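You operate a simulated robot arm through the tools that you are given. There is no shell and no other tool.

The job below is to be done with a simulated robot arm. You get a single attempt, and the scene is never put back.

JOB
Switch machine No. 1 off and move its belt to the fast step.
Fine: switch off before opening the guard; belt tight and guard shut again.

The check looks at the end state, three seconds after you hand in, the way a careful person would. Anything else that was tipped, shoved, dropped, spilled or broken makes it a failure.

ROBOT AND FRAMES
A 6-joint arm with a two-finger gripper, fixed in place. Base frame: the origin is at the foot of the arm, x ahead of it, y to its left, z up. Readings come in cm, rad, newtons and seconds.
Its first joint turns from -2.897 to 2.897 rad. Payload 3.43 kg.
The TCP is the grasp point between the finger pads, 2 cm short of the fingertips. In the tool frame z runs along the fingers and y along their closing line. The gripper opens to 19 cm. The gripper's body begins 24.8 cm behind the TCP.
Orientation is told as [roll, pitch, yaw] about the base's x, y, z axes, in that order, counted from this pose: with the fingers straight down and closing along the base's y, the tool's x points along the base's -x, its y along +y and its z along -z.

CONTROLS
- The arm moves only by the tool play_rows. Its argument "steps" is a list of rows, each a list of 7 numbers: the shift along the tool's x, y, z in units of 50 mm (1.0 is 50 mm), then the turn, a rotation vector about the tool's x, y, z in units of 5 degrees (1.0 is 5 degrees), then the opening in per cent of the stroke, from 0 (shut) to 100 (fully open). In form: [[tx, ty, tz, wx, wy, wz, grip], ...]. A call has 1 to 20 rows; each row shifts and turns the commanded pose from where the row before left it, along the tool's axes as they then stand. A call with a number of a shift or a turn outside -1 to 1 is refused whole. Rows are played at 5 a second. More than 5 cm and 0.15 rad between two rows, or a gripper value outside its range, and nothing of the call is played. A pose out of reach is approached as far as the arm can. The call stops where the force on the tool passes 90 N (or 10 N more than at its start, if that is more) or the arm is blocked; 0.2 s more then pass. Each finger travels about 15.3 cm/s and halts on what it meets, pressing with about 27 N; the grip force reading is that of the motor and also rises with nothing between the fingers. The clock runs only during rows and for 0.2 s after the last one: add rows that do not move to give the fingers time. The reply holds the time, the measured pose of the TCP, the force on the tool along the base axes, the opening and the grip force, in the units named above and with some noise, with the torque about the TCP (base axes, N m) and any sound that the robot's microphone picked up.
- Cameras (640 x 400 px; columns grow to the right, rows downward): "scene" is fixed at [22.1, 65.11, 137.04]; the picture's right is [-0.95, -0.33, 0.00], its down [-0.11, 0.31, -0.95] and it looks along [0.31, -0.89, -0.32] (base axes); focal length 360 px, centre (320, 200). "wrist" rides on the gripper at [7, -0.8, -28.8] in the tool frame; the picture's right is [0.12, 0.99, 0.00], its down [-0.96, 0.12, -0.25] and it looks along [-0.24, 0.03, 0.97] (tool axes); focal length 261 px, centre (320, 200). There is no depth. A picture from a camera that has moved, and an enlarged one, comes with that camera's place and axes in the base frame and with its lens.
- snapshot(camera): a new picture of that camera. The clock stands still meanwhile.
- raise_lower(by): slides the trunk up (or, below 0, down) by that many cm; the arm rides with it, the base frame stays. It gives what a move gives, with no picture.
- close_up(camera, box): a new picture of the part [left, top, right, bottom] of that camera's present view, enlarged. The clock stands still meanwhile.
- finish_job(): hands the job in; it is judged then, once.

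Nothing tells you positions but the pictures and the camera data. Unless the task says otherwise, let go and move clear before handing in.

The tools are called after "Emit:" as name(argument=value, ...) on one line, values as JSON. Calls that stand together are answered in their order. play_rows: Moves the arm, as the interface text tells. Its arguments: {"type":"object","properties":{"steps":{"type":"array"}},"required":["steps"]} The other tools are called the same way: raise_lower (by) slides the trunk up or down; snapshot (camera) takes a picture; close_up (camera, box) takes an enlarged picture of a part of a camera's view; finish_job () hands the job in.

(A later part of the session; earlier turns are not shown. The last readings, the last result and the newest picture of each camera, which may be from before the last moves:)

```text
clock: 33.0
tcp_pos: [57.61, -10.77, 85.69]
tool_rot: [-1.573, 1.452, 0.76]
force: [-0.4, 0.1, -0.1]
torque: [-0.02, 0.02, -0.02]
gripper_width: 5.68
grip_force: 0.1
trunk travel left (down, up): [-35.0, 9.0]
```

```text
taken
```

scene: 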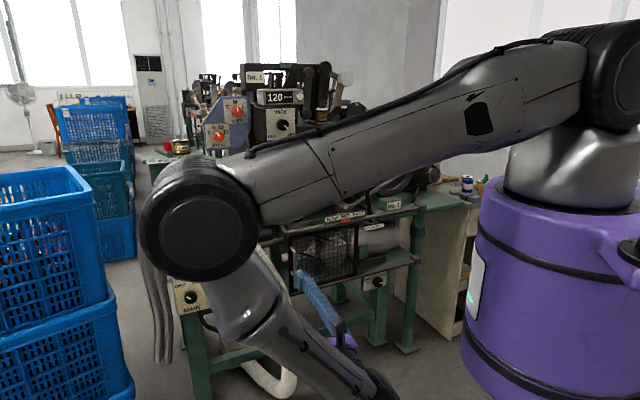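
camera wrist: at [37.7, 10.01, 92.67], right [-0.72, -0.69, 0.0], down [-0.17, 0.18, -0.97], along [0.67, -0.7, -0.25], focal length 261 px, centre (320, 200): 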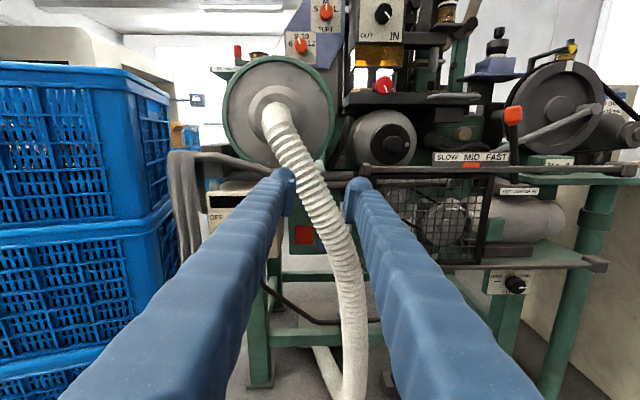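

The guard comes into view. Let me enlarge it.

Emit:
close_up(camera="wrist", box=[340, 140, 520, 280])

Emit:
close_up(camera="wrist", box=[450, 240, 570, 320])

Emit:
close_up(camera="wrist", box=[380, 160, 500, 240])

Emit:
close_up(camera="wrist", box=[410, 80, 560, 200])

```text
2.86 times, centred on (430, 210) of wrist
camera zoom: at [37.7, 10.01, 92.67], right [-0.72, -0.69, 0.0], down [-0.17, 0.18, -0.97], along [0.67, -0.7, -0.25], focal length 745 px, centre (6, 171)
```

zoom: 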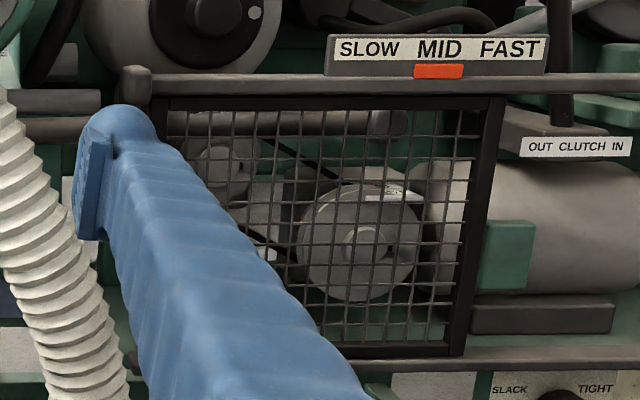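

```text
5.00 times, centred on (510, 280) of wrist
camera zoom: at [37.7, 10.01, 92.67], right [-0.72, -0.69, 0.0], down [-0.17, 0.18, -0.97], along [0.67, -0.7, -0.25], focal length 1303 px, centre (-630, -200)
```

zoom: 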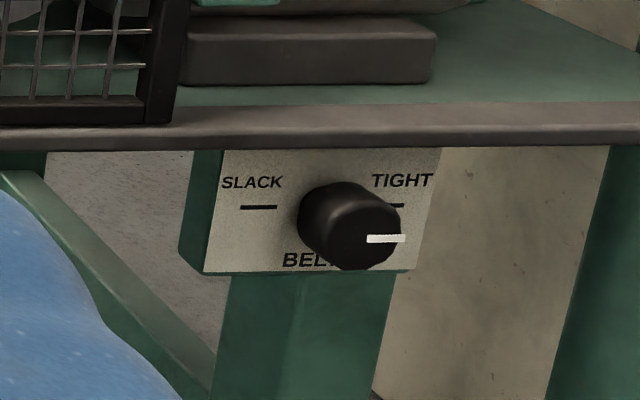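

```text
5.00 times, centred on (440, 200) of wrist
camera zoom: at [37.7, 10.01, 92.67], right [-0.72, -0.69, 0.0], down [-0.17, 0.18, -0.97], along [0.67, -0.7, -0.25], focal length 1303 px, centre (-280, 200)
```

zoom: 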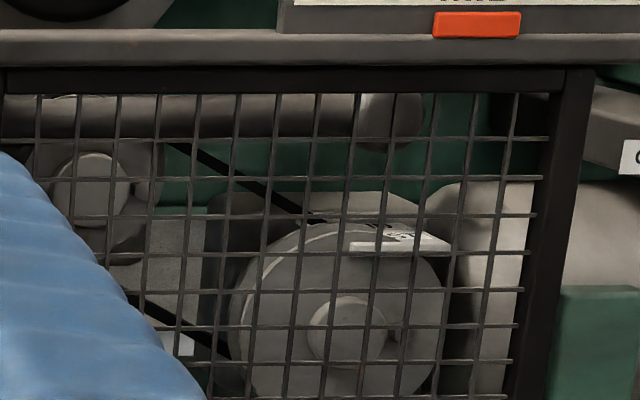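

```text
3.33 times, centred on (485, 140) of wrist
camera zoom: at [37.7, 10.01, 92.67], right [-0.72, -0.69, 0.0], down [-0.17, 0.18, -0.97], along [0.67, -0.7, -0.25], focal length 869 px, centre (-230, 400)
```

zoom: 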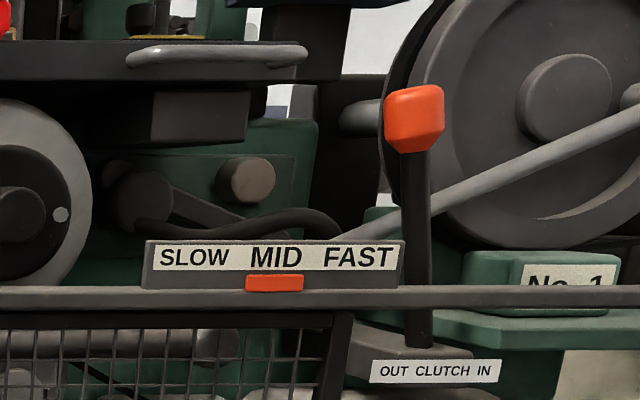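

The belt knob reads TIGHT and the guard's handle is at its left edge. I'll level the roll and tilt the tool to point steeply down, so I can grip the vertical handle bar from above-front.

Emit:
play_rows(steps=[[0, 0, 0, 0, 0, -1, 30], [0, 0, 0, 0, 0, -0.36, 30], [0, 0, 0, 0, -1, 0, 30], [0, 0, 0, 0, -1, 0, 30], [0, 0, 0, 0, -1, 0, 30], [0, 0, 0, 0, -1, 0, 30], [0, 0, 0, 0, -1, 0, 30], [0, 0, 0, 0, -1, 0, 30], [0, 0, 0, 0, -1, 0, 30], [0, 0, 0, 0, -1, 0, 30], [0, 0, 0, 0, -1, 0, 30], [0, 0, 0, 0, -1, 0, 30], [0, 0, 0, 0, -1, 0, 30]])

Emit:
snapshot(camera="wrist")

Emit:
snapshot(camera="scene")

```text
clock: 35.8
tcp_pos: [57.58, -10.7, 85.42]
tool_rot: [-0.001, 0.609, 2.329]
force: [-0.4, -0.3, 0.7]
torque: [0.01, -0.01, 0.04]
gripper_width: 5.71
grip_force: 0.1
trunk travel left (down, up): [-35.0, 9.0]
```

```text
taken
camera wrist: at [50.77, -2.42, 113.07], right [-0.65, -0.75, 0.07], down [-0.72, 0.6, -0.35], along [0.22, -0.28, -0.94], focal length 261 px, centre (320, 200)
```

wrist: 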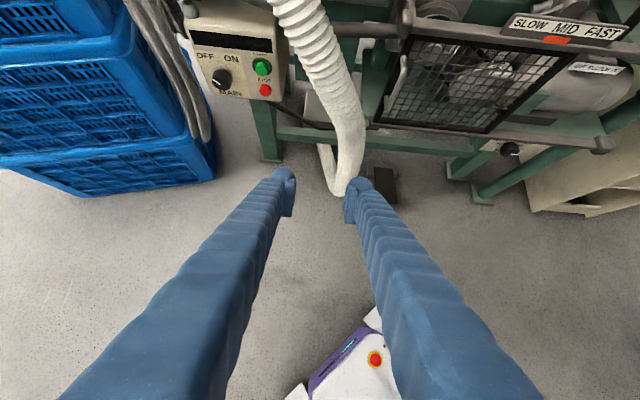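

```text
taken
```

scene: 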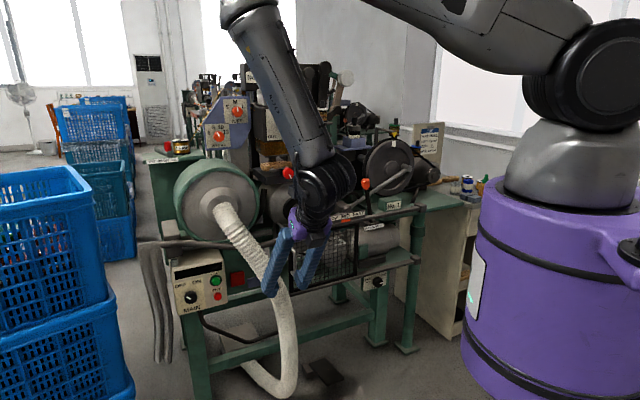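

I'm now in a good upright, steep view. Zooming on the handle from both cameras to fix its position.

Emit:
close_up(camera="wrist", box=[360, 20, 480, 140])

Emit:
close_up(camera="wrist", box=[400, 10, 580, 130])

Emit:
close_up(camera="scene", box=[270, 220, 330, 290])

```text
3.33 times, centred on (420, 80) of wrist
camera zoom: at [50.77, -2.42, 113.07], right [-0.65, -0.75, 0.07], down [-0.72, 0.6, -0.35], along [0.22, -0.28, -0.94], focal length 869 px, centre (-13, 600)
```

zoom: 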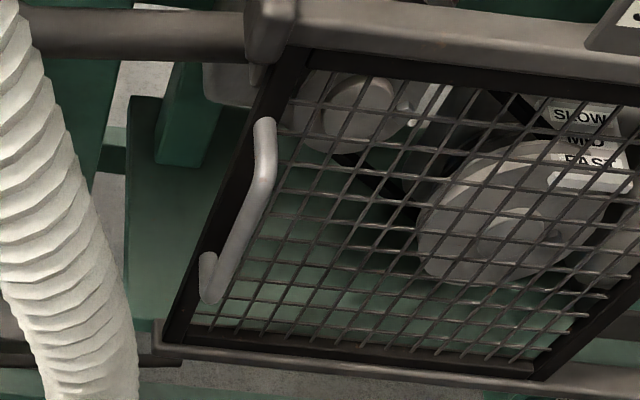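

```text
3.33 times, centred on (490, 70) of wrist
camera zoom: at [50.77, -2.42, 113.07], right [-0.65, -0.75, 0.07], down [-0.72, 0.6, -0.35], along [0.22, -0.28, -0.94], focal length 869 px, centre (-247, 633)
```

zoom: 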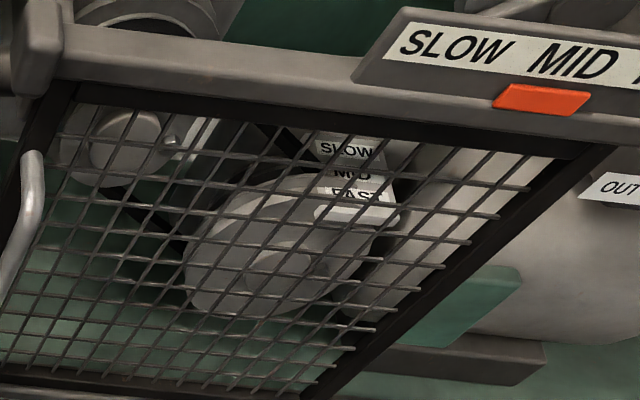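

```text
5.71 times, centred on (300, 255) of scene
camera zoom: at [22.1, 65.11, 137.04], right [-0.95, -0.33, 0.0], down [-0.11, 0.31, -0.95], along [0.31, -0.89, -0.32], focal length 2056 px, centre (434, -114)
```

zoom: 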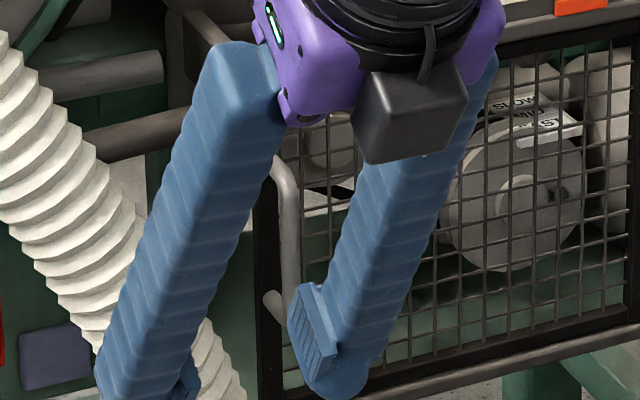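

The handle bar's middle is at about (68.4,-40.7,74.2). I'll move right first, then partway toward it, and check.

Emit:
play_rows(steps=[[0, 0.853, 0, 0, 0, 0, 27], [0, 0.853, 0, 0, 0, 0, 27], [0, 0.853, 0, 0, 0, 0, 27], [0.495, 0, 0.755, 0, 0, 0, 27], [0.495, 0, 0.755, 0, 0, 0, 27], [0.495, 0, 0.755, 0, 0, 0, 27], [0.495, 0, 0.755, 0, 0, 0, 27], [0, 0, 0, 0, 0, 0, 27]])

Emit:
snapshot(camera="wrist")

Emit:
snapshot(camera="scene")

```text
clock: 37.5
tcp_pos: [64.43, -32.3, 76.15]
tool_rot: [0.0, 0.611, 2.33]
force: [0.8, -0.1, 0.0]
torque: [0.1, 0.0, 0.03]
gripper_width: 5.13
grip_force: 0.0
out of reach, approached as far as the arm can: row 2, 3
trunk travel left (down, up): [-35.0, 9.0]
```

```text
taken
camera wrist: at [57.59, -23.84, 103.73], right [-0.65, -0.75, 0.07], down [-0.72, 0.59, -0.35], along [0.22, -0.28, -0.93], focal length 261 px, centre (320, 200)
```

wrist: 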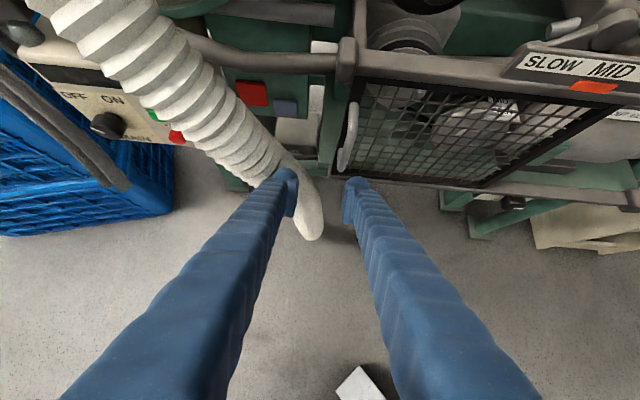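

```text
taken
```

scene: 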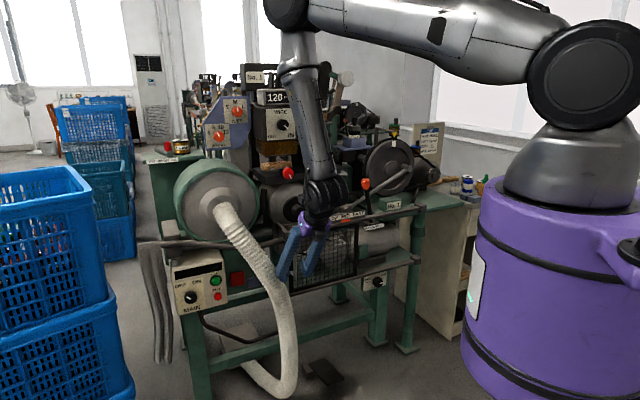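

The reach limit ate part of the sideways move, but I'm close. Shift right 3 cm and close the distance carefully.

Emit:
play_rows(steps=[[0, 0.58, 0, 0, 0, 0, 27], [0.35, 0, 0.25, 0, 0, 0, 27], [0.35, 0, 0.25, 0, 0, 0, 27], [0, 0, 0, 0, 0, 0, 27]])

Emit:
snapshot(camera="wrist")

Emit:
close_up(camera="scene", box=[260, 200, 350, 300])

```text
clock: 38.5
tcp_pos: [65.36, -37.19, 76.16]
tool_rot: [0.002, 0.611, 2.332]
force: [0.6, 0.3, 0.4]
torque: [0.05, -0.01, 0.03]
gripper_width: 5.11
grip_force: 0.0
trunk travel left (down, up): [-35.0, 9.0]
```

```text
taken
camera wrist: at [58.42, -28.83, 103.82], right [-0.65, -0.75, 0.07], down [-0.72, 0.59, -0.35], along [0.22, -0.28, -0.93], focal length 261 px, centre (320, 200)
```

wrist: 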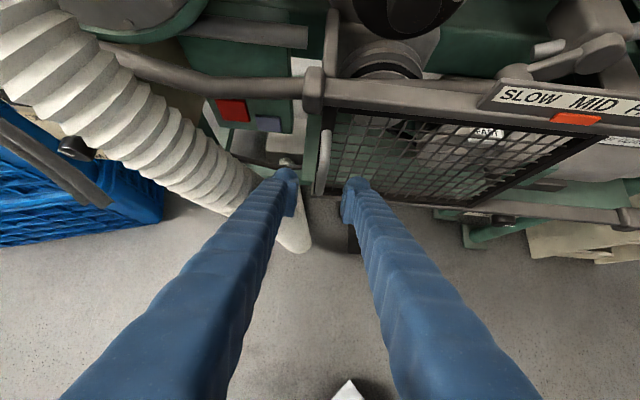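

```text
4.00 times, centred on (305, 250) of scene
camera zoom: at [22.1, 65.11, 137.04], right [-0.95, -0.33, 0.0], down [-0.11, 0.31, -0.95], along [0.31, -0.89, -0.32], focal length 1440 px, centre (380, 0)
```

zoom: 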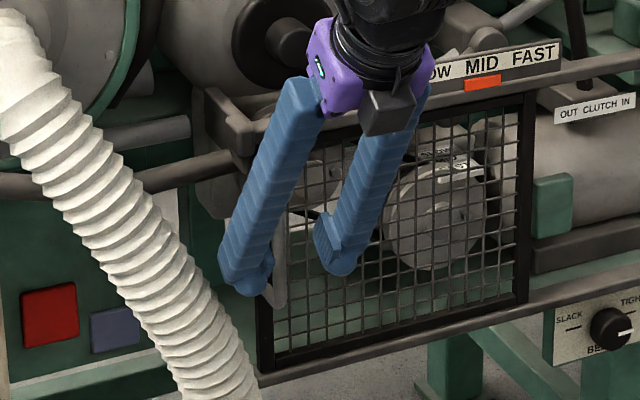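

The bar is centred between the fingers. Final approach and close.

Emit:
play_rows(steps=[[0.164, 0, 0.36, 0, 0, 0, 27], [0.164, 0, 0.36, 0, 0, 0, 27], [0, 0, 0, 0, 0, 0, 27]])

Emit:
close_up(camera="wrist", box=[240, 90, 420, 230])

```text
clock: 39.4
tcp_pos: [67.66, -39.44, 74.25]
tool_rot: [0.0, 0.611, 2.331]
force: [0.1, -0.3, -0.5]
torque: [-0.01, -0.02, -0.03]
gripper_width: 5.15
grip_force: 0.1
trunk travel left (down, up): [-35.0, 9.0]
```

```text
2.86 times, centred on (330, 160) of wrist
camera zoom: at [60.82, -31.12, 101.83], right [-0.65, -0.75, 0.07], down [-0.72, 0.59, -0.35], along [0.22, -0.28, -0.93], focal length 745 px, centre (291, 314)
```

zoom: 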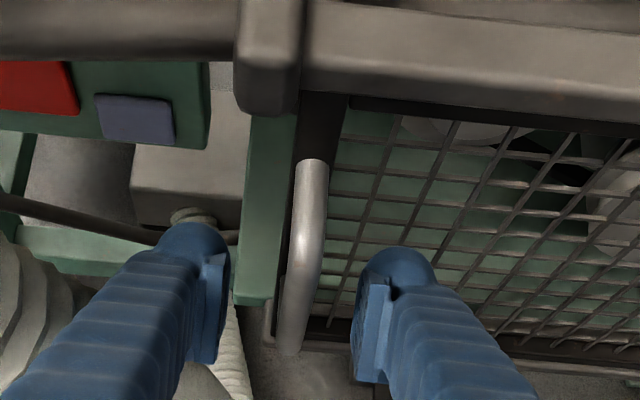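

Emit:
play_rows(steps=[[0, 0, 0, 0, 0, 0, 0], [0, 0, 0, 0, 0, 0, 0], [0, 0, 0, 0, 0, 0, 0]])

Emit:
close_up(camera="wrist", box=[240, 90, 420, 230])

```text
clock: 40.1
tcp_pos: [67.63, -39.55, 74.33]
tool_rot: [0.001, 0.611, 2.328]
force: [-8.6, -15.6, -3.3]
torque: [-0.26, 0.0, -0.03]
gripper_width: 1.07
grip_force: 43.5
trunk travel left (down, up): [-35.0, 9.0]
```

```text
2.86 times, centred on (330, 160) of wrist
camera zoom: at [60.73, -31.24, 101.81], right [-0.65, -0.75, 0.07], down [-0.72, 0.6, -0.35], along [0.22, -0.28, -0.93], focal length 745 px, centre (291, 314)
```

zoom: 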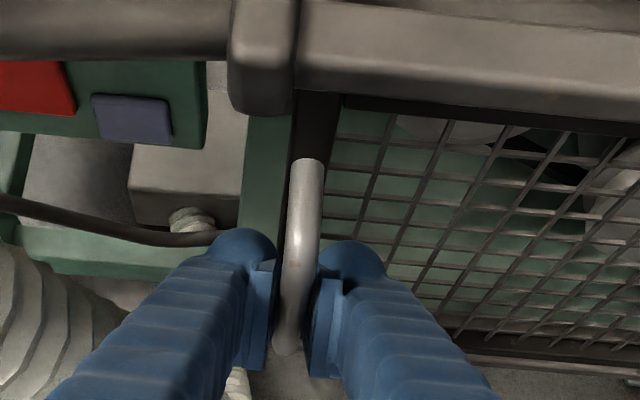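

The handle is gripped. I assume the hinge is on the right side about 27 cm away; I'll swing the door open along that arc, turning the tool with it, starting gently.

Emit:
play_rows(steps=[[-0.193, 0.035, -0.134, 0.286, 0, -0.41, 0], [-0.193, 0.035, -0.134, 0.286, 0, -0.41, 0], [0, 0, 0, 0, 0, 0, 0]])

Emit:
snapshot(camera="wrist")

Emit:
close_up(camera="scene", box=[260, 190, 400, 310])

```text
clock: 41.0
tcp_pos: [66.29, -36.56, 73.86]
tool_rot: [0.03, 0.599, 2.425]
force: [-24.0, 35.0, -6.5]
torque: [-0.01, 0.24, -0.28]
gripper_width: 0.01
grip_force: 33.8
out of reach, approached as far as the arm can: row 2
trunk travel left (down, up): [-35.0, 9.0]
```

```text
taken
camera wrist: at [59.4, -28.41, 101.65], right [-0.59, -0.8, 0.09], down [-0.78, 0.53, -0.33], along [0.22, -0.27, -0.94], focal length 261 px, centre (320, 200)
```

wrist: 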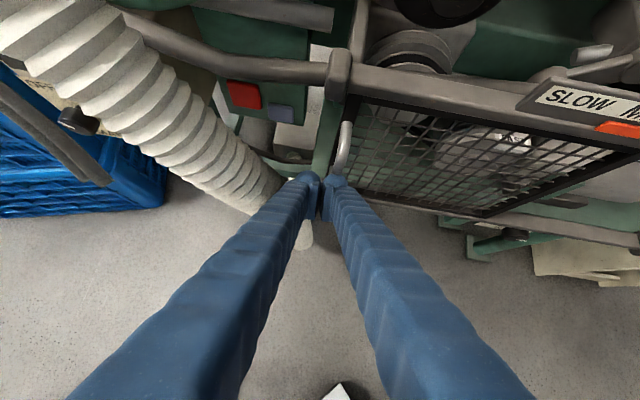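

```text
3.33 times, centred on (330, 250) of scene
camera zoom: at [22.1, 65.11, 137.04], right [-0.95, -0.33, 0.0], down [-0.11, 0.31, -0.95], along [0.31, -0.89, -0.32], focal length 1200 px, centre (287, 33)
```

zoom: 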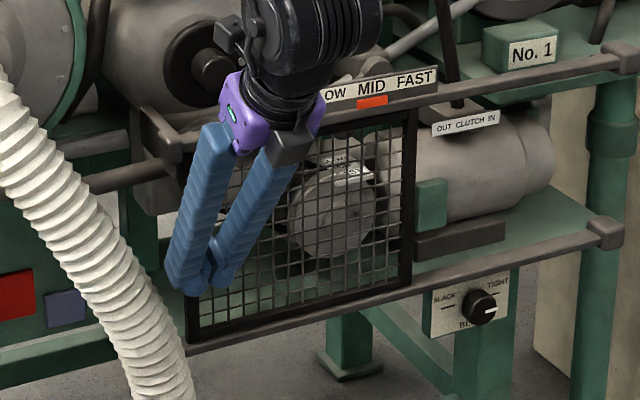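

The fingers slid off the bar and shut, yet there's still a contact force. I'll look closely before doing anything.

Emit:
close_up(camera="wrist", box=[270, 100, 410, 220])

Emit:
close_up(camera="scene", box=[295, 240, 345, 290])

Emit:
play_rows(steps=[[0, 0, 0, 0, 0, 0, 0]])

```text
3.33 times, centred on (340, 160) of wrist
camera zoom: at [59.4, -28.41, 101.65], right [-0.59, -0.8, 0.09], down [-0.78, 0.53, -0.33], along [0.22, -0.27, -0.94], focal length 869 px, centre (253, 333)
```

zoom: 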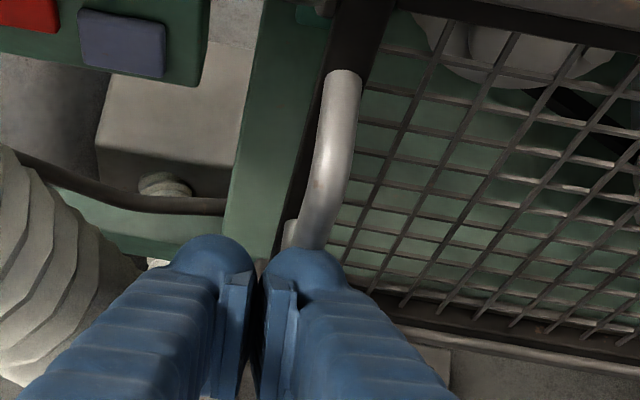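

```text
8.00 times, centred on (320, 265) of scene
camera zoom: at [22.1, 65.11, 137.04], right [-0.95, -0.33, 0.0], down [-0.11, 0.31, -0.95], along [0.31, -0.89, -0.32], focal length 2879 px, centre (320, -320)
```

zoom: 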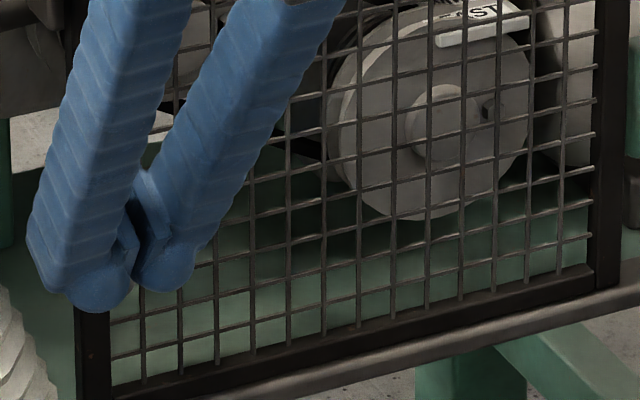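

```text
clock: 41.4
tcp_pos: [65.99, -36.58, 73.92]
tool_rot: [0.032, 0.598, 2.424]
force: [-35.2, 47.0, -11.3]
torque: [0.63, -0.44, -0.49]
gripper_width: 0.02
grip_force: 34.2
trunk travel left (down, up): [-35.0, 9.0]
```

The door has not moved and the fingertips seem to be leaning on the bar. I'll back away along the tool axis.

Emit:
play_rows(steps=[[0, 0, -0.4, 0, 0, 0, 0], [0, 0, -0.4, 0, 0, 0, 20]])

Emit:
snapshot(camera="wrist")

Emit:
close_up(camera="scene", box=[260, 190, 400, 310])

```text
clock: 42.0
tcp_pos: [66.22, -34.75, 77.99]
tool_rot: [0.013, 0.616, 2.416]
force: [0.3, 0.3, 0.4]
torque: [-0.02, -0.04, 0.01]
gripper_width: 3.81
grip_force: 0.0
out of reach, approached as far as the arm can: row 1, 2
trunk travel left (down, up): [-35.0, 9.0]
```

```text
taken
camera wrist: at [58.83, -26.67, 105.42], right [-0.59, -0.8, 0.08], down [-0.77, 0.53, -0.35], along [0.24, -0.27, -0.93], focal length 261 px, centre (320, 200)
```

wrist: 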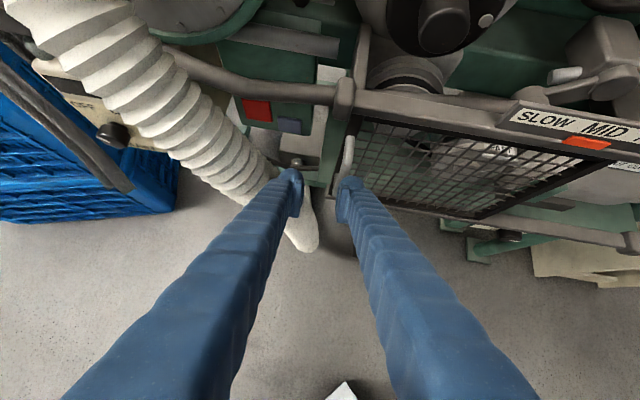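

```text
3.33 times, centred on (330, 250) of scene
camera zoom: at [22.1, 65.11, 137.04], right [-0.95, -0.33, 0.0], down [-0.11, 0.31, -0.95], along [0.31, -0.89, -0.32], focal length 1200 px, centre (287, 33)
```

zoom: 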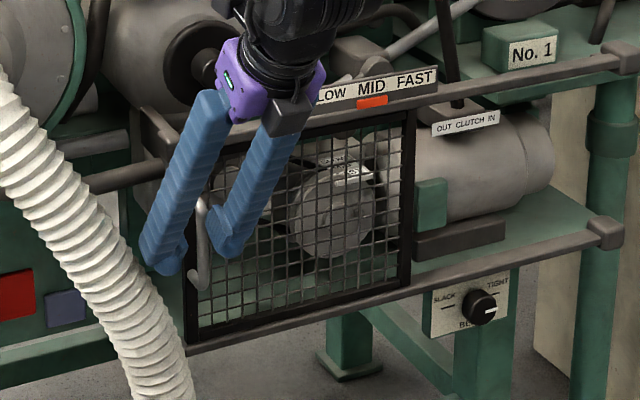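

Free again. I'll make the tool less steep (about 30° below level), which should keep the wrist away from its awkward alignment, back off, and raise the trunk a bit more.

Emit:
play_rows(steps=[[0, 0, 0, 0, 1, 0, 27], [0, 0, 0, 0, 1, 0, 27], [0, 0, 0, 0, 1, 0, 27], [0, 0, 0, 0, 1, 0, 27], [0, 0, 0, 0, 1, 0, 27], [0, 0, 0, -0.87, 0, 0.5, 27], [0, 0, -0.6, 0, 0, 0, 27], [0, 0, -0.6, 0, 0, 0, 27]])

Emit:
raise_lower(by=9)

Emit:
snapshot(camera="wrist")

```text
clock: 43.8
tcp_pos: [62.53, -30.76, 80.79]
tool_rot: [0.0, 1.048, 2.331]
force: [-0.3, 0.0, 0.6]
torque: [-0.01, 0.02, 0.04]
gripper_width: 5.11
grip_force: 0.0
trunk travel left (down, up): [-35.0, 9.0]
```

```text
clock: 45.0
tcp_pos: [62.62, -30.83, 89.7]
tool_rot: [0.0, 1.048, 2.332]
force: [0.2, 0.2, 0.7]
torque: [-0.01, -0.05, -0.01]
gripper_width: 5.13
grip_force: 0.1
trunk travel left (down, up): [-44.0, 0.0]
```

```text
taken
camera wrist: at [48.41, -14.7, 110.25], right [-0.68, -0.73, 0.1], down [-0.56, 0.42, -0.71], along [0.47, -0.54, -0.7], focal length 261 px, centre (320, 200)
```

wrist: 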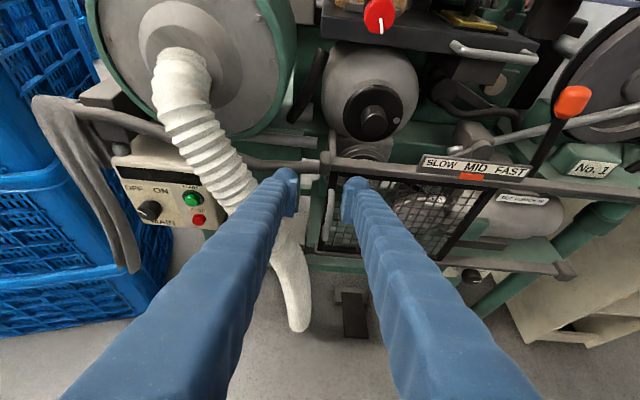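

Now lower to handle height at stand-off and come halfway in.

Emit:
play_rows(steps=[[-0.6625, 0.13, 0.3825, 0, 0, 0, 27], [-0.6625, 0.13, 0.3825, 0, 0, 0, 27], [-0.6625, 0.13, 0.3825, 0, 0, 0, 27], [-0.6625, 0.13, 0.3825, 0, 0, 0, 27], [0.3, 0, 0.52, 0, 0, 0, 27], [0.3, 0, 0.52, 0, 0, 0, 27], [0, 0, 0, 0, 0, 0, 27]])

Emit:
snapshot(camera="wrist")

Emit:
close_up(camera="wrist", box=[240, 110, 400, 230])

```text
clock: 46.6
tcp_pos: [64.64, -37.19, 74.66]
tool_rot: [0.001, 1.047, 2.331]
force: [0.7, 0.0, 0.0]
torque: [0.04, 0.0, 0.02]
gripper_width: 5.16
grip_force: 0.0
trunk travel left (down, up): [-44.0, 0.0]
```

```text
taken
camera wrist: at [50.45, -21.02, 95.07], right [-0.68, -0.73, 0.1], down [-0.56, 0.42, -0.71], along [0.47, -0.54, -0.7], focal length 261 px, centre (320, 200)
```

wrist: 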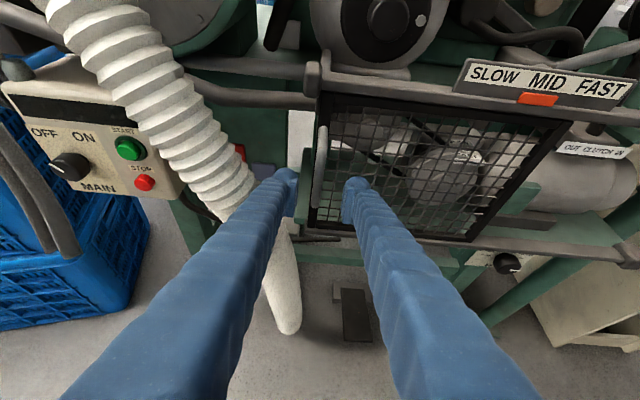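

```text
3.33 times, centred on (320, 170) of wrist
camera zoom: at [50.45, -21.02, 95.07], right [-0.68, -0.73, 0.1], down [-0.56, 0.42, -0.71], along [0.47, -0.54, -0.7], focal length 869 px, centre (320, 300)
```

zoom: 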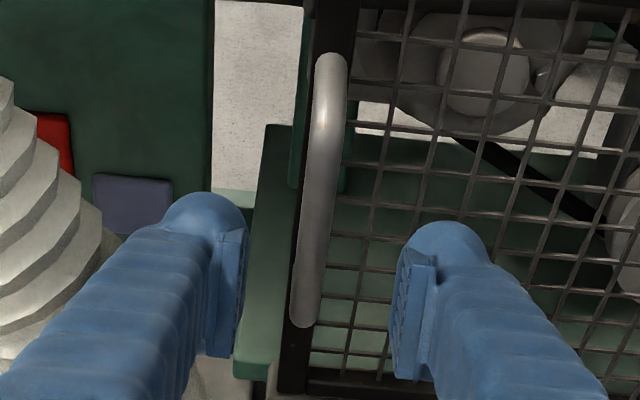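

Bar is centred. Advance 4.7 cm and close.

Emit:
play_rows(steps=[[0.235, 0, 0.407, 0, 0, 0, 27], [0.235, 0, 0.407, 0, 0, 0, 27], [0, 0, 0, 0, 0, 0, 27]])

Emit:
close_up(camera="wrist", box=[240, 110, 400, 230])

```text
clock: 47.4
tcp_pos: [67.81, -40.58, 74.58]
tool_rot: [0.001, 1.048, 2.333]
force: [0.8, 0.5, -1.1]
torque: [0.01, -0.01, 0.0]
gripper_width: 5.1
grip_force: 0.1
trunk travel left (down, up): [-44.0, 0.0]
```

```text
3.33 times, centred on (320, 170) of wrist
camera zoom: at [53.64, -24.5, 95.1], right [-0.68, -0.73, 0.1], down [-0.56, 0.42, -0.71], along [0.47, -0.54, -0.7], focal length 869 px, centre (320, 300)
```

zoom: 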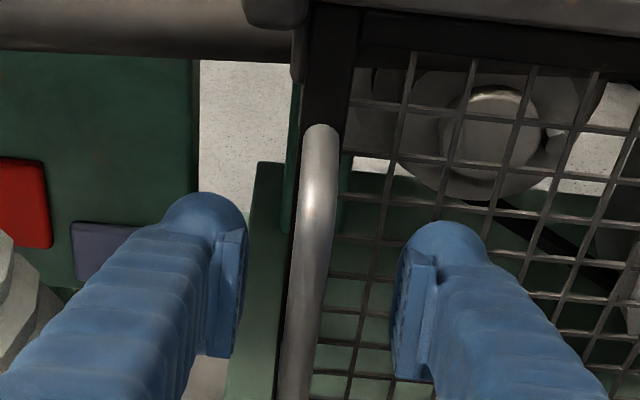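

Emit:
play_rows(steps=[[0, -0.05, 0, 0, 0, 0, 27], [0, 0, 0, 0, 0, 0, 0], [0, 0, 0, 0, 0, 0, 0], [0, 0, 0, 0, 0, 0, 0]])

Emit:
close_up(camera="wrist", box=[240, 110, 400, 230])

```text
clock: 48.4
tcp_pos: [68.11, -40.17, 74.59]
tool_rot: [0.002, 1.047, 2.331]
force: [2.2, 3.0, -1.0]
torque: [0.08, -0.05, -0.05]
gripper_width: 0.75
grip_force: 40.6
trunk travel left (down, up): [-44.0, 0.0]
```

```text
3.33 times, centred on (320, 170) of wrist
camera zoom: at [53.87, -24.11, 95.1], right [-0.68, -0.73, 0.1], down [-0.56, 0.42, -0.71], along [0.47, -0.54, -0.7], focal length 869 px, centre (320, 300)
```

zoom: 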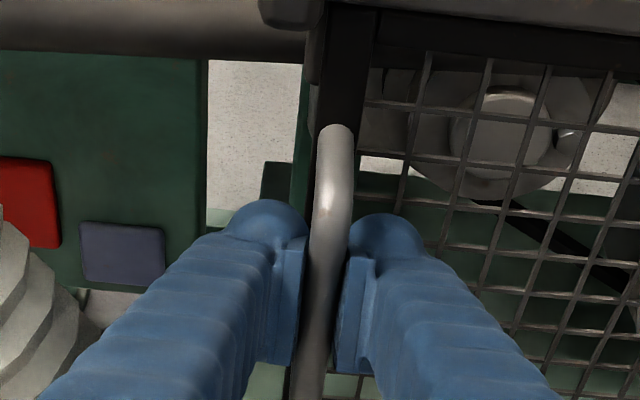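

Gripped. A small test pull of about 1.2 cm.

Emit:
play_rows(steps=[[-0.06, 0.01, -0.104, 0.217, 0, -0.125, 0], [-0.06, 0.01, -0.104, 0.217, 0, -0.125, 0], [0, 0, 0, 0, 0, 0, 0]])

Emit:
close_up(camera="wrist", box=[240, 110, 400, 230])

Emit:
close_up(camera="scene", box=[260, 190, 400, 310])

```text
clock: 49.2
tcp_pos: [67.23, -39.26, 74.76]
tool_rot: [0.001, 1.051, 2.375]
force: [17.8, -11.4, 15.4]
torque: [-0.45, -0.48, 0.07]
gripper_width: 1.06
grip_force: 44.1
trunk travel left (down, up): [-44.0, 0.0]
```

```text
3.33 times, centred on (320, 170) of wrist
camera zoom: at [52.31, -23.9, 95.22], right [-0.65, -0.76, 0.1], down [-0.58, 0.4, -0.71], along [0.5, -0.52, -0.7], focal length 869 px, centre (320, 300)
```

zoom: 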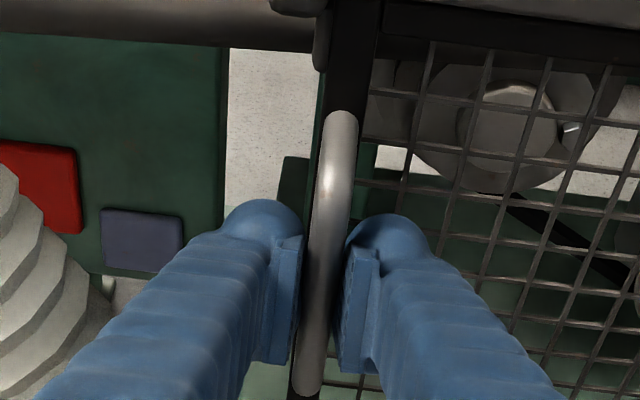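

```text
3.33 times, centred on (330, 250) of scene
camera zoom: at [22.1, 65.11, 137.04], right [-0.95, -0.33, 0.0], down [-0.11, 0.31, -0.95], along [0.31, -0.89, -0.32], focal length 1200 px, centre (287, 33)
```

zoom: 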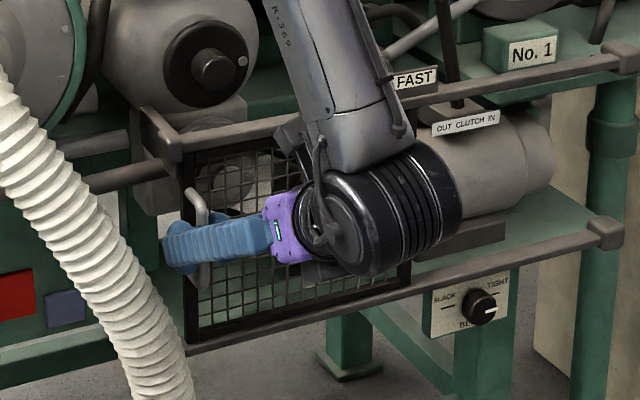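

There's resistance of about 25 N. Pull a bit further, watching grip.

Emit:
play_rows(steps=[[-0.06, 0.01, -0.104, 0.217, 0, -0.125, 0], [-0.06, 0.01, -0.104, 0.217, 0, -0.125, 0]])

Emit:
close_up(camera="wrist", box=[240, 110, 400, 230])

Emit:
close_up(camera="scene", box=[290, 220, 350, 300])

```text
clock: 49.8
tcp_pos: [65.49, -38.06, 74.06]
tool_rot: [0.007, 1.033, 2.424]
force: [-8.3, 18.8, -3.5]
torque: [-0.14, -0.06, 0.22]
gripper_width: 0.6
grip_force: 34.3
trunk travel left (down, up): [-44.0, 0.0]
```

```text
3.33 times, centred on (320, 170) of wrist
camera zoom: at [50.24, -23.34, 94.89], right [-0.61, -0.79, 0.11], down [-0.61, 0.38, -0.7], along [0.51, -0.49, -0.71], focal length 869 px, centre (320, 300)
```

zoom: 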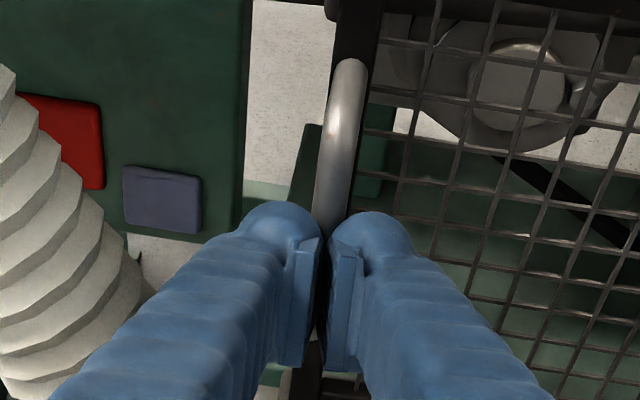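

```text
5.00 times, centred on (320, 260) of scene
camera zoom: at [22.1, 65.11, 137.04], right [-0.95, -0.33, 0.0], down [-0.11, 0.31, -0.95], along [0.31, -0.89, -0.32], focal length 1800 px, centre (320, -100)
```

zoom: 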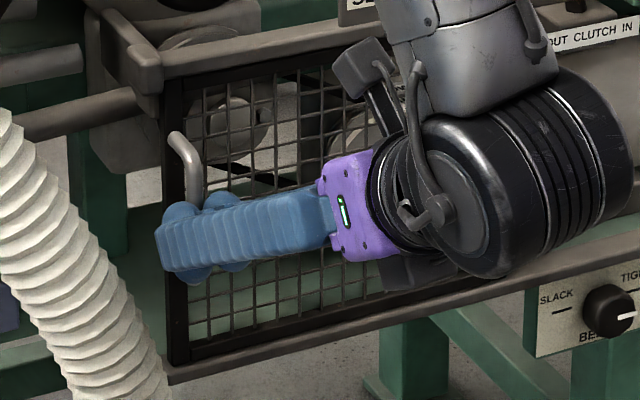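

It slipped off again at about 27 N, which seems to be the friction limit. I'll release, back off and study how the guard is hinged or latched.

Emit:
play_rows(steps=[[-0.1, 0, -0.3, 0, 0, 0, 20], [-0.2, 0, -0.6, 0, 0, 0, 30], [-0.2, 0, -0.6, 0, 0, 0, 30], [-0.2, 0, -0.6, -0.6, 0, 0.35, 30]])

Emit:
snapshot(camera="wrist")

Emit:
close_up(camera="wrist", box=[420, 100, 600, 250])

Emit:
close_up(camera="wrist", box=[290, 60, 450, 180])

Emit:
snapshot(camera="scene")

```text
clock: 50.8
tcp_pos: [58.22, -31.38, 76.81]
tool_rot: [0.0, 1.047, 2.356]
force: [-0.8, -0.4, 0.0]
torque: [0.01, -0.05, -0.01]
gripper_width: 5.69
grip_force: 0.0
trunk travel left (down, up): [-44.0, 0.0]
```

```text
taken
camera wrist: at [43.74, -15.64, 97.39], right [-0.66, -0.74, 0.1], down [-0.57, 0.41, -0.71], along [0.49, -0.53, -0.7], focal length 261 px, centre (320, 200)
```

wrist: 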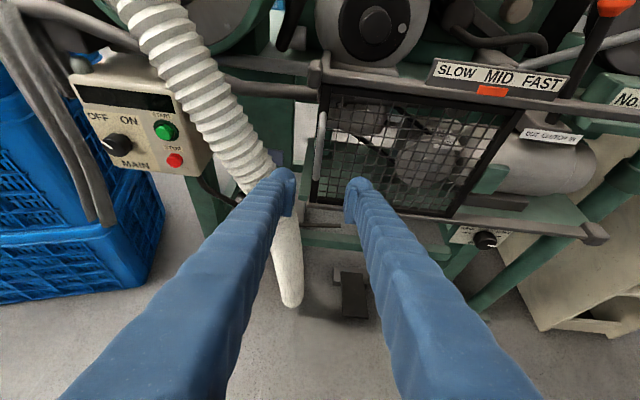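

```text
2.67 times, centred on (510, 175) of wrist
camera zoom: at [43.74, -15.64, 97.39], right [-0.66, -0.74, 0.1], down [-0.57, 0.41, -0.71], along [0.49, -0.53, -0.7], focal length 695 px, centre (-187, 267)
```

zoom: 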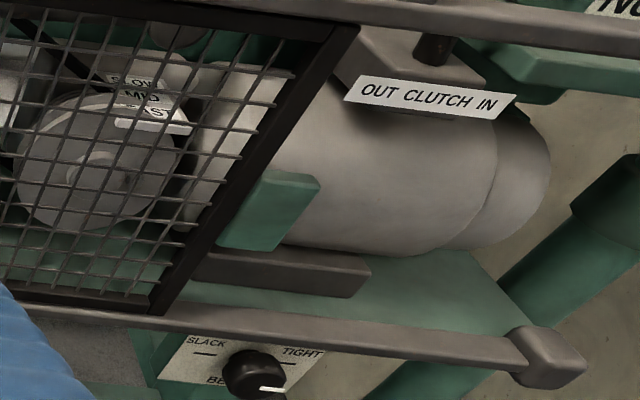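

```text
3.33 times, centred on (370, 120) of wrist
camera zoom: at [43.74, -15.64, 97.39], right [-0.66, -0.74, 0.1], down [-0.57, 0.41, -0.71], along [0.49, -0.53, -0.7], focal length 869 px, centre (153, 467)
```

zoom: 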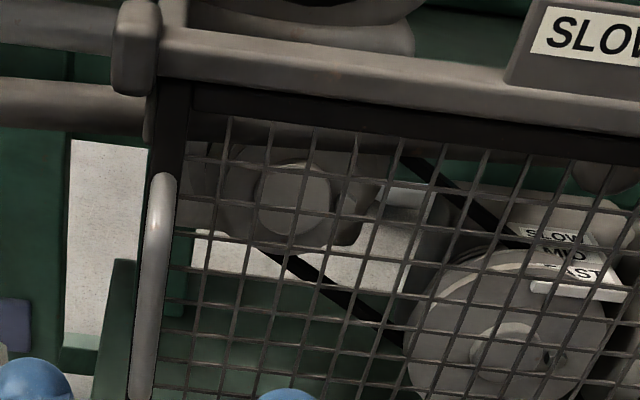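

```text
taken
```

scene: 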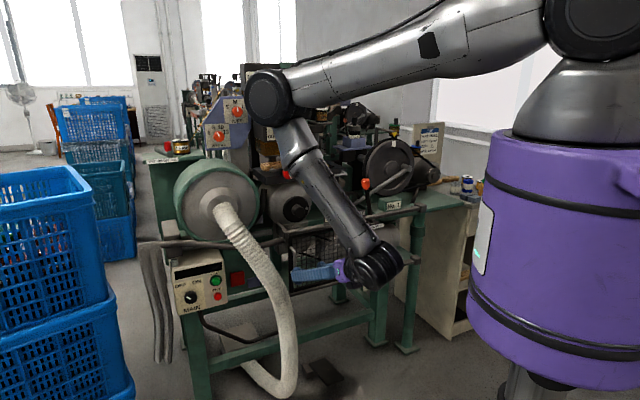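

The door looks hinged on the right; pure friction seems too weak straight-on. I'll turn the tool ~35° clockwise, so that the left finger hooks behind the bar when I pull.

Emit:
play_rows(steps=[[0, 0, 0, -0.866, 0, 0.5, 22], [0, 0, 0, -0.866, 0, 0.5, 22], [0, 0, 0, -0.866, 0, 0.5, 22], [0, 0, 0, -0.866, 0, 0.5, 22], [0, 0, 0, -0.866, 0, 0.5, 22], [0, 0, 0, -0.866, 0, 0.5, 22], [0, 0, 0, -0.866, 0, 0.5, 22], [0, 0, 0, 0, 0, 0, 22]])

Emit:
snapshot(camera="wrist")

```text
clock: 52.6
tcp_pos: [58.16, -31.37, 76.78]
tool_rot: [-0.001, 1.047, 1.745]
force: [0.0, -0.3, 0.4]
torque: [0.01, -0.01, 0.02]
gripper_width: 4.17
grip_force: 0.1
trunk travel left (down, up): [-44.0, 0.0]
```

```text
taken
camera wrist: at [55.34, -10.2, 97.26], right [-0.97, -0.23, 0.1], down [-0.23, 0.67, -0.71], along [0.09, -0.71, -0.7], focal length 261 px, centre (320, 200)
```

wrist: 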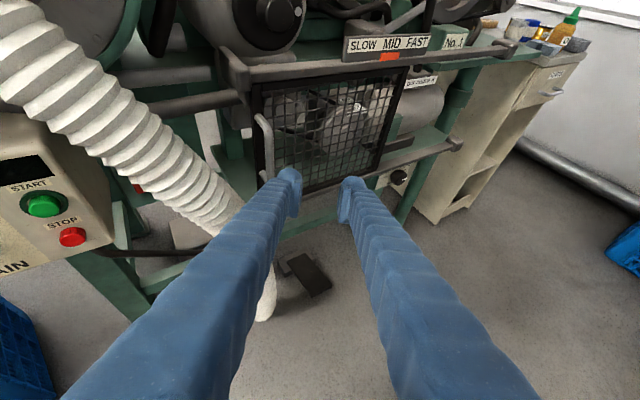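

Emit:
close_up(camera="wrist", box=[220, 80, 320, 190])

Emit:
close_up(camera="wrist", box=[330, 60, 440, 200])

```text
3.64 times, centred on (270, 135) of wrist
camera zoom: at [55.34, -10.2, 97.26], right [-0.97, -0.23, 0.1], down [-0.23, 0.67, -0.71], along [0.09, -0.71, -0.7], focal length 948 px, centre (502, 436)
```

zoom: 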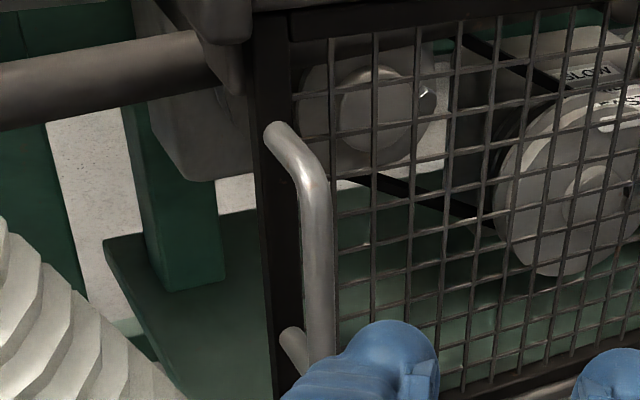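

```text
2.86 times, centred on (385, 130) of wrist
camera zoom: at [55.34, -10.2, 97.26], right [-0.97, -0.23, 0.1], down [-0.23, 0.67, -0.71], along [0.09, -0.71, -0.7], focal length 745 px, centre (134, 400)
```

zoom: 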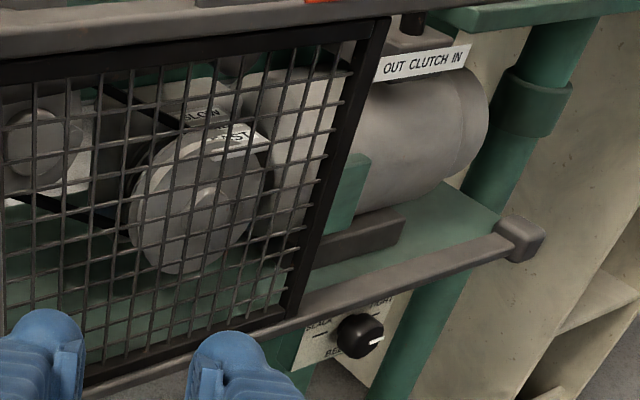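

There is actually ~3 cm of clear space behind the bar. I'll grip it again, deeper and with the angled tool, then pull in small steps watching force.

Emit:
play_rows(steps=[[0, -0.85, 0, 0, 0, 0, 22], [0, -0.84, 0, 0, 0, 0, 22], [0.1, 0, 0.34, 0, 0, 0, 22], [0.1, 0, 0.34, 0, 0, 0, 22], [0.1, 0, 0.34, 0, 0, 0, 22], [0, 0, 0, 0, 0, 0, 22]])

Emit:
snapshot(camera="wrist")

Emit:
close_up(camera="wrist", box=[250, 110, 400, 230])

```text
clock: 54.0
tcp_pos: [67.49, -35.24, 75.39]
tool_rot: [-0.004, 1.048, 1.738]
force: [-35.5, -10.2, 14.0]
torque: [0.57, -0.53, 1.1]
gripper_width: 2.39
grip_force: 0.1
trunk travel left (down, up): [-44.0, 0.0]
```

```text
taken
camera wrist: at [64.46, -14.1, 95.89], right [-0.97, -0.23, 0.1], down [-0.23, 0.67, -0.71], along [0.09, -0.71, -0.7], focal length 261 px, centre (320, 200)
```

wrist: 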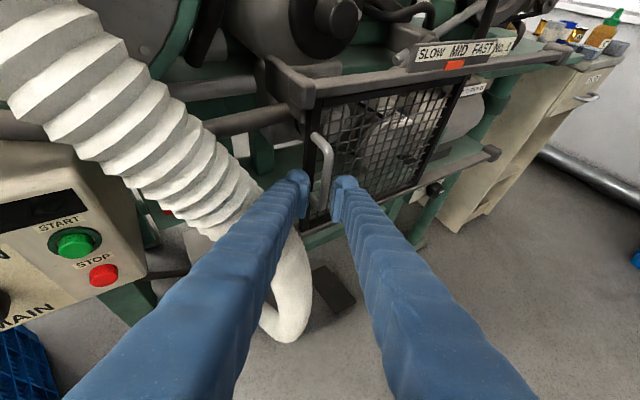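

```text
3.33 times, centred on (325, 170) of wrist
camera zoom: at [64.46, -14.1, 95.89], right [-0.97, -0.23, 0.1], down [-0.23, 0.67, -0.71], along [0.09, -0.71, -0.7], focal length 869 px, centre (303, 300)
```

zoom: 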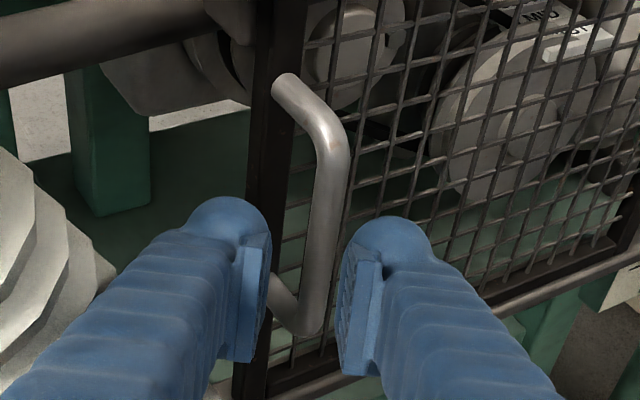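

The hose is pressing on my left finger. I'll back straight out and to the right at once.

Emit:
play_rows(steps=[[0, 0.1, -0.3, 0, 0, 0, 15], [0, 0.2, -0.5, 0, 0, 0, 15], [0, 0.3, -0.5, 0, 0, 0, 15]])

Emit:
snapshot(camera="scene")

Emit:
snapshot(camera="wrist")

```text
clock: 54.8
tcp_pos: [63.65, -30.17, 78.78]
tool_rot: [-0.003, 1.047, 1.743]
force: [0.0, 0.0, -0.2]
torque: [-0.01, 0.0, 0.02]
gripper_width: 2.84
grip_force: 0.0
trunk travel left (down, up): [-44.0, 0.0]
```

```text
taken
```

scene: 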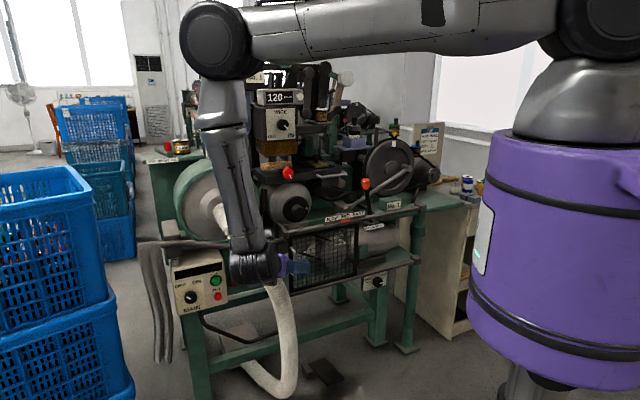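

```text
taken
camera wrist: at [60.63, -8.93, 99.28], right [-0.97, -0.23, 0.1], down [-0.23, 0.66, -0.71], along [0.1, -0.71, -0.7], focal length 261 px, centre (320, 200)
```

wrist: 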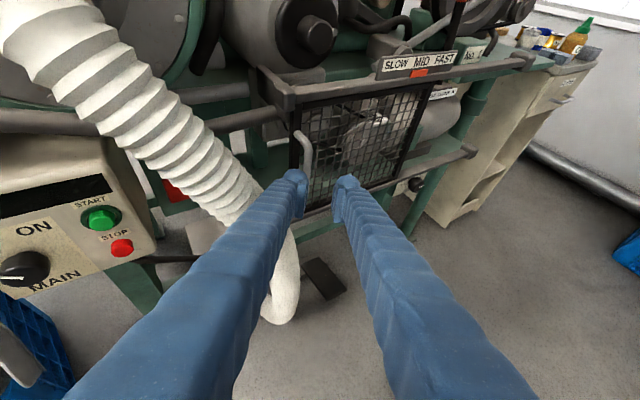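

The hose held its place. Thinking again: the two long parallel rails with end caps run well past the guard, so the guard probably slides to the right along them rather than swinging. I'll turn square-on again, grip the handle, and test a sideways slide.

Emit:
play_rows(steps=[[0, 0, -0.5, 0.866, 0, -0.5, 22], [0, 0, 0, 0.866, 0, -0.5, 27], [0, 0, 0, 0.866, 0, -0.5, 27], [0, 0, 0, 0.866, 0, -0.5, 27], [0, 0, 0, 0.866, 0, -0.5, 27], [0, 0, 0, 0.866, 0, -0.5, 27], [0, 0, 0, 0.866, 0, -0.5, 27]])

Emit:
snapshot(camera="wrist")

```text
clock: 56.4
tcp_pos: [63.3, -27.84, 79.98]
tool_rot: [0.0, 1.048, 2.358]
force: [-0.5, -0.6, -0.3]
torque: [-0.02, -0.02, 0.0]
gripper_width: 5.13
grip_force: 0.0
trunk travel left (down, up): [-44.0, 0.0]
```

```text
taken
camera wrist: at [48.59, -12.18, 100.51], right [-0.66, -0.75, 0.1], down [-0.57, 0.41, -0.71], along [0.49, -0.53, -0.7], focal length 261 px, centre (320, 200)
```

wrist: 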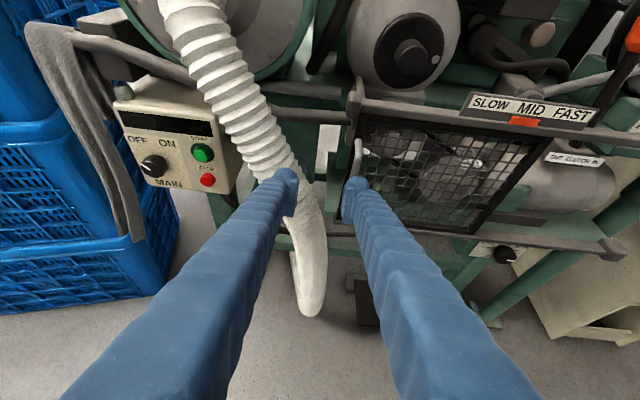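

Emit:
play_rows(steps=[[0, 0.55, 0, 0, 0, 0, 27], [0, 0.55, 0, 0, 0, 0, 27], [-0.485, 0, 0.28, 0, 0, 0, 27], [-0.485, 0, 0.28, 0, 0, 0, 27], [0.3, 0, 0.52, 0, 0, 0, 27], [0.3, 0, 0.52, 0, 0, 0, 27], [0.3, 0, 0.52, 0, 0, 0, 27], [0, 0, 0, 0, 0, 0, 27]])

Emit:
close_up(camera="wrist", box=[240, 110, 400, 230])

```text
clock: 58.2
tcp_pos: [65.62, -37.82, 74.69]
tool_rot: [-0.002, 1.047, 2.358]
force: [-0.1, -0.6, -0.9]
torque: [0.03, -0.02, 0.04]
gripper_width: 5.12
grip_force: 0.1
trunk travel left (down, up): [-44.0, 0.0]
```

```text
3.33 times, centred on (320, 170) of wrist
camera zoom: at [51.15, -22.2, 95.23], right [-0.66, -0.74, 0.1], down [-0.57, 0.41, -0.71], along [0.49, -0.53, -0.7], focal length 869 px, centre (320, 300)
```

zoom: 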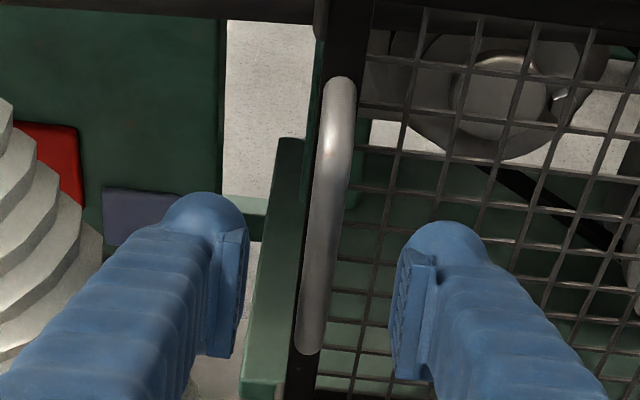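

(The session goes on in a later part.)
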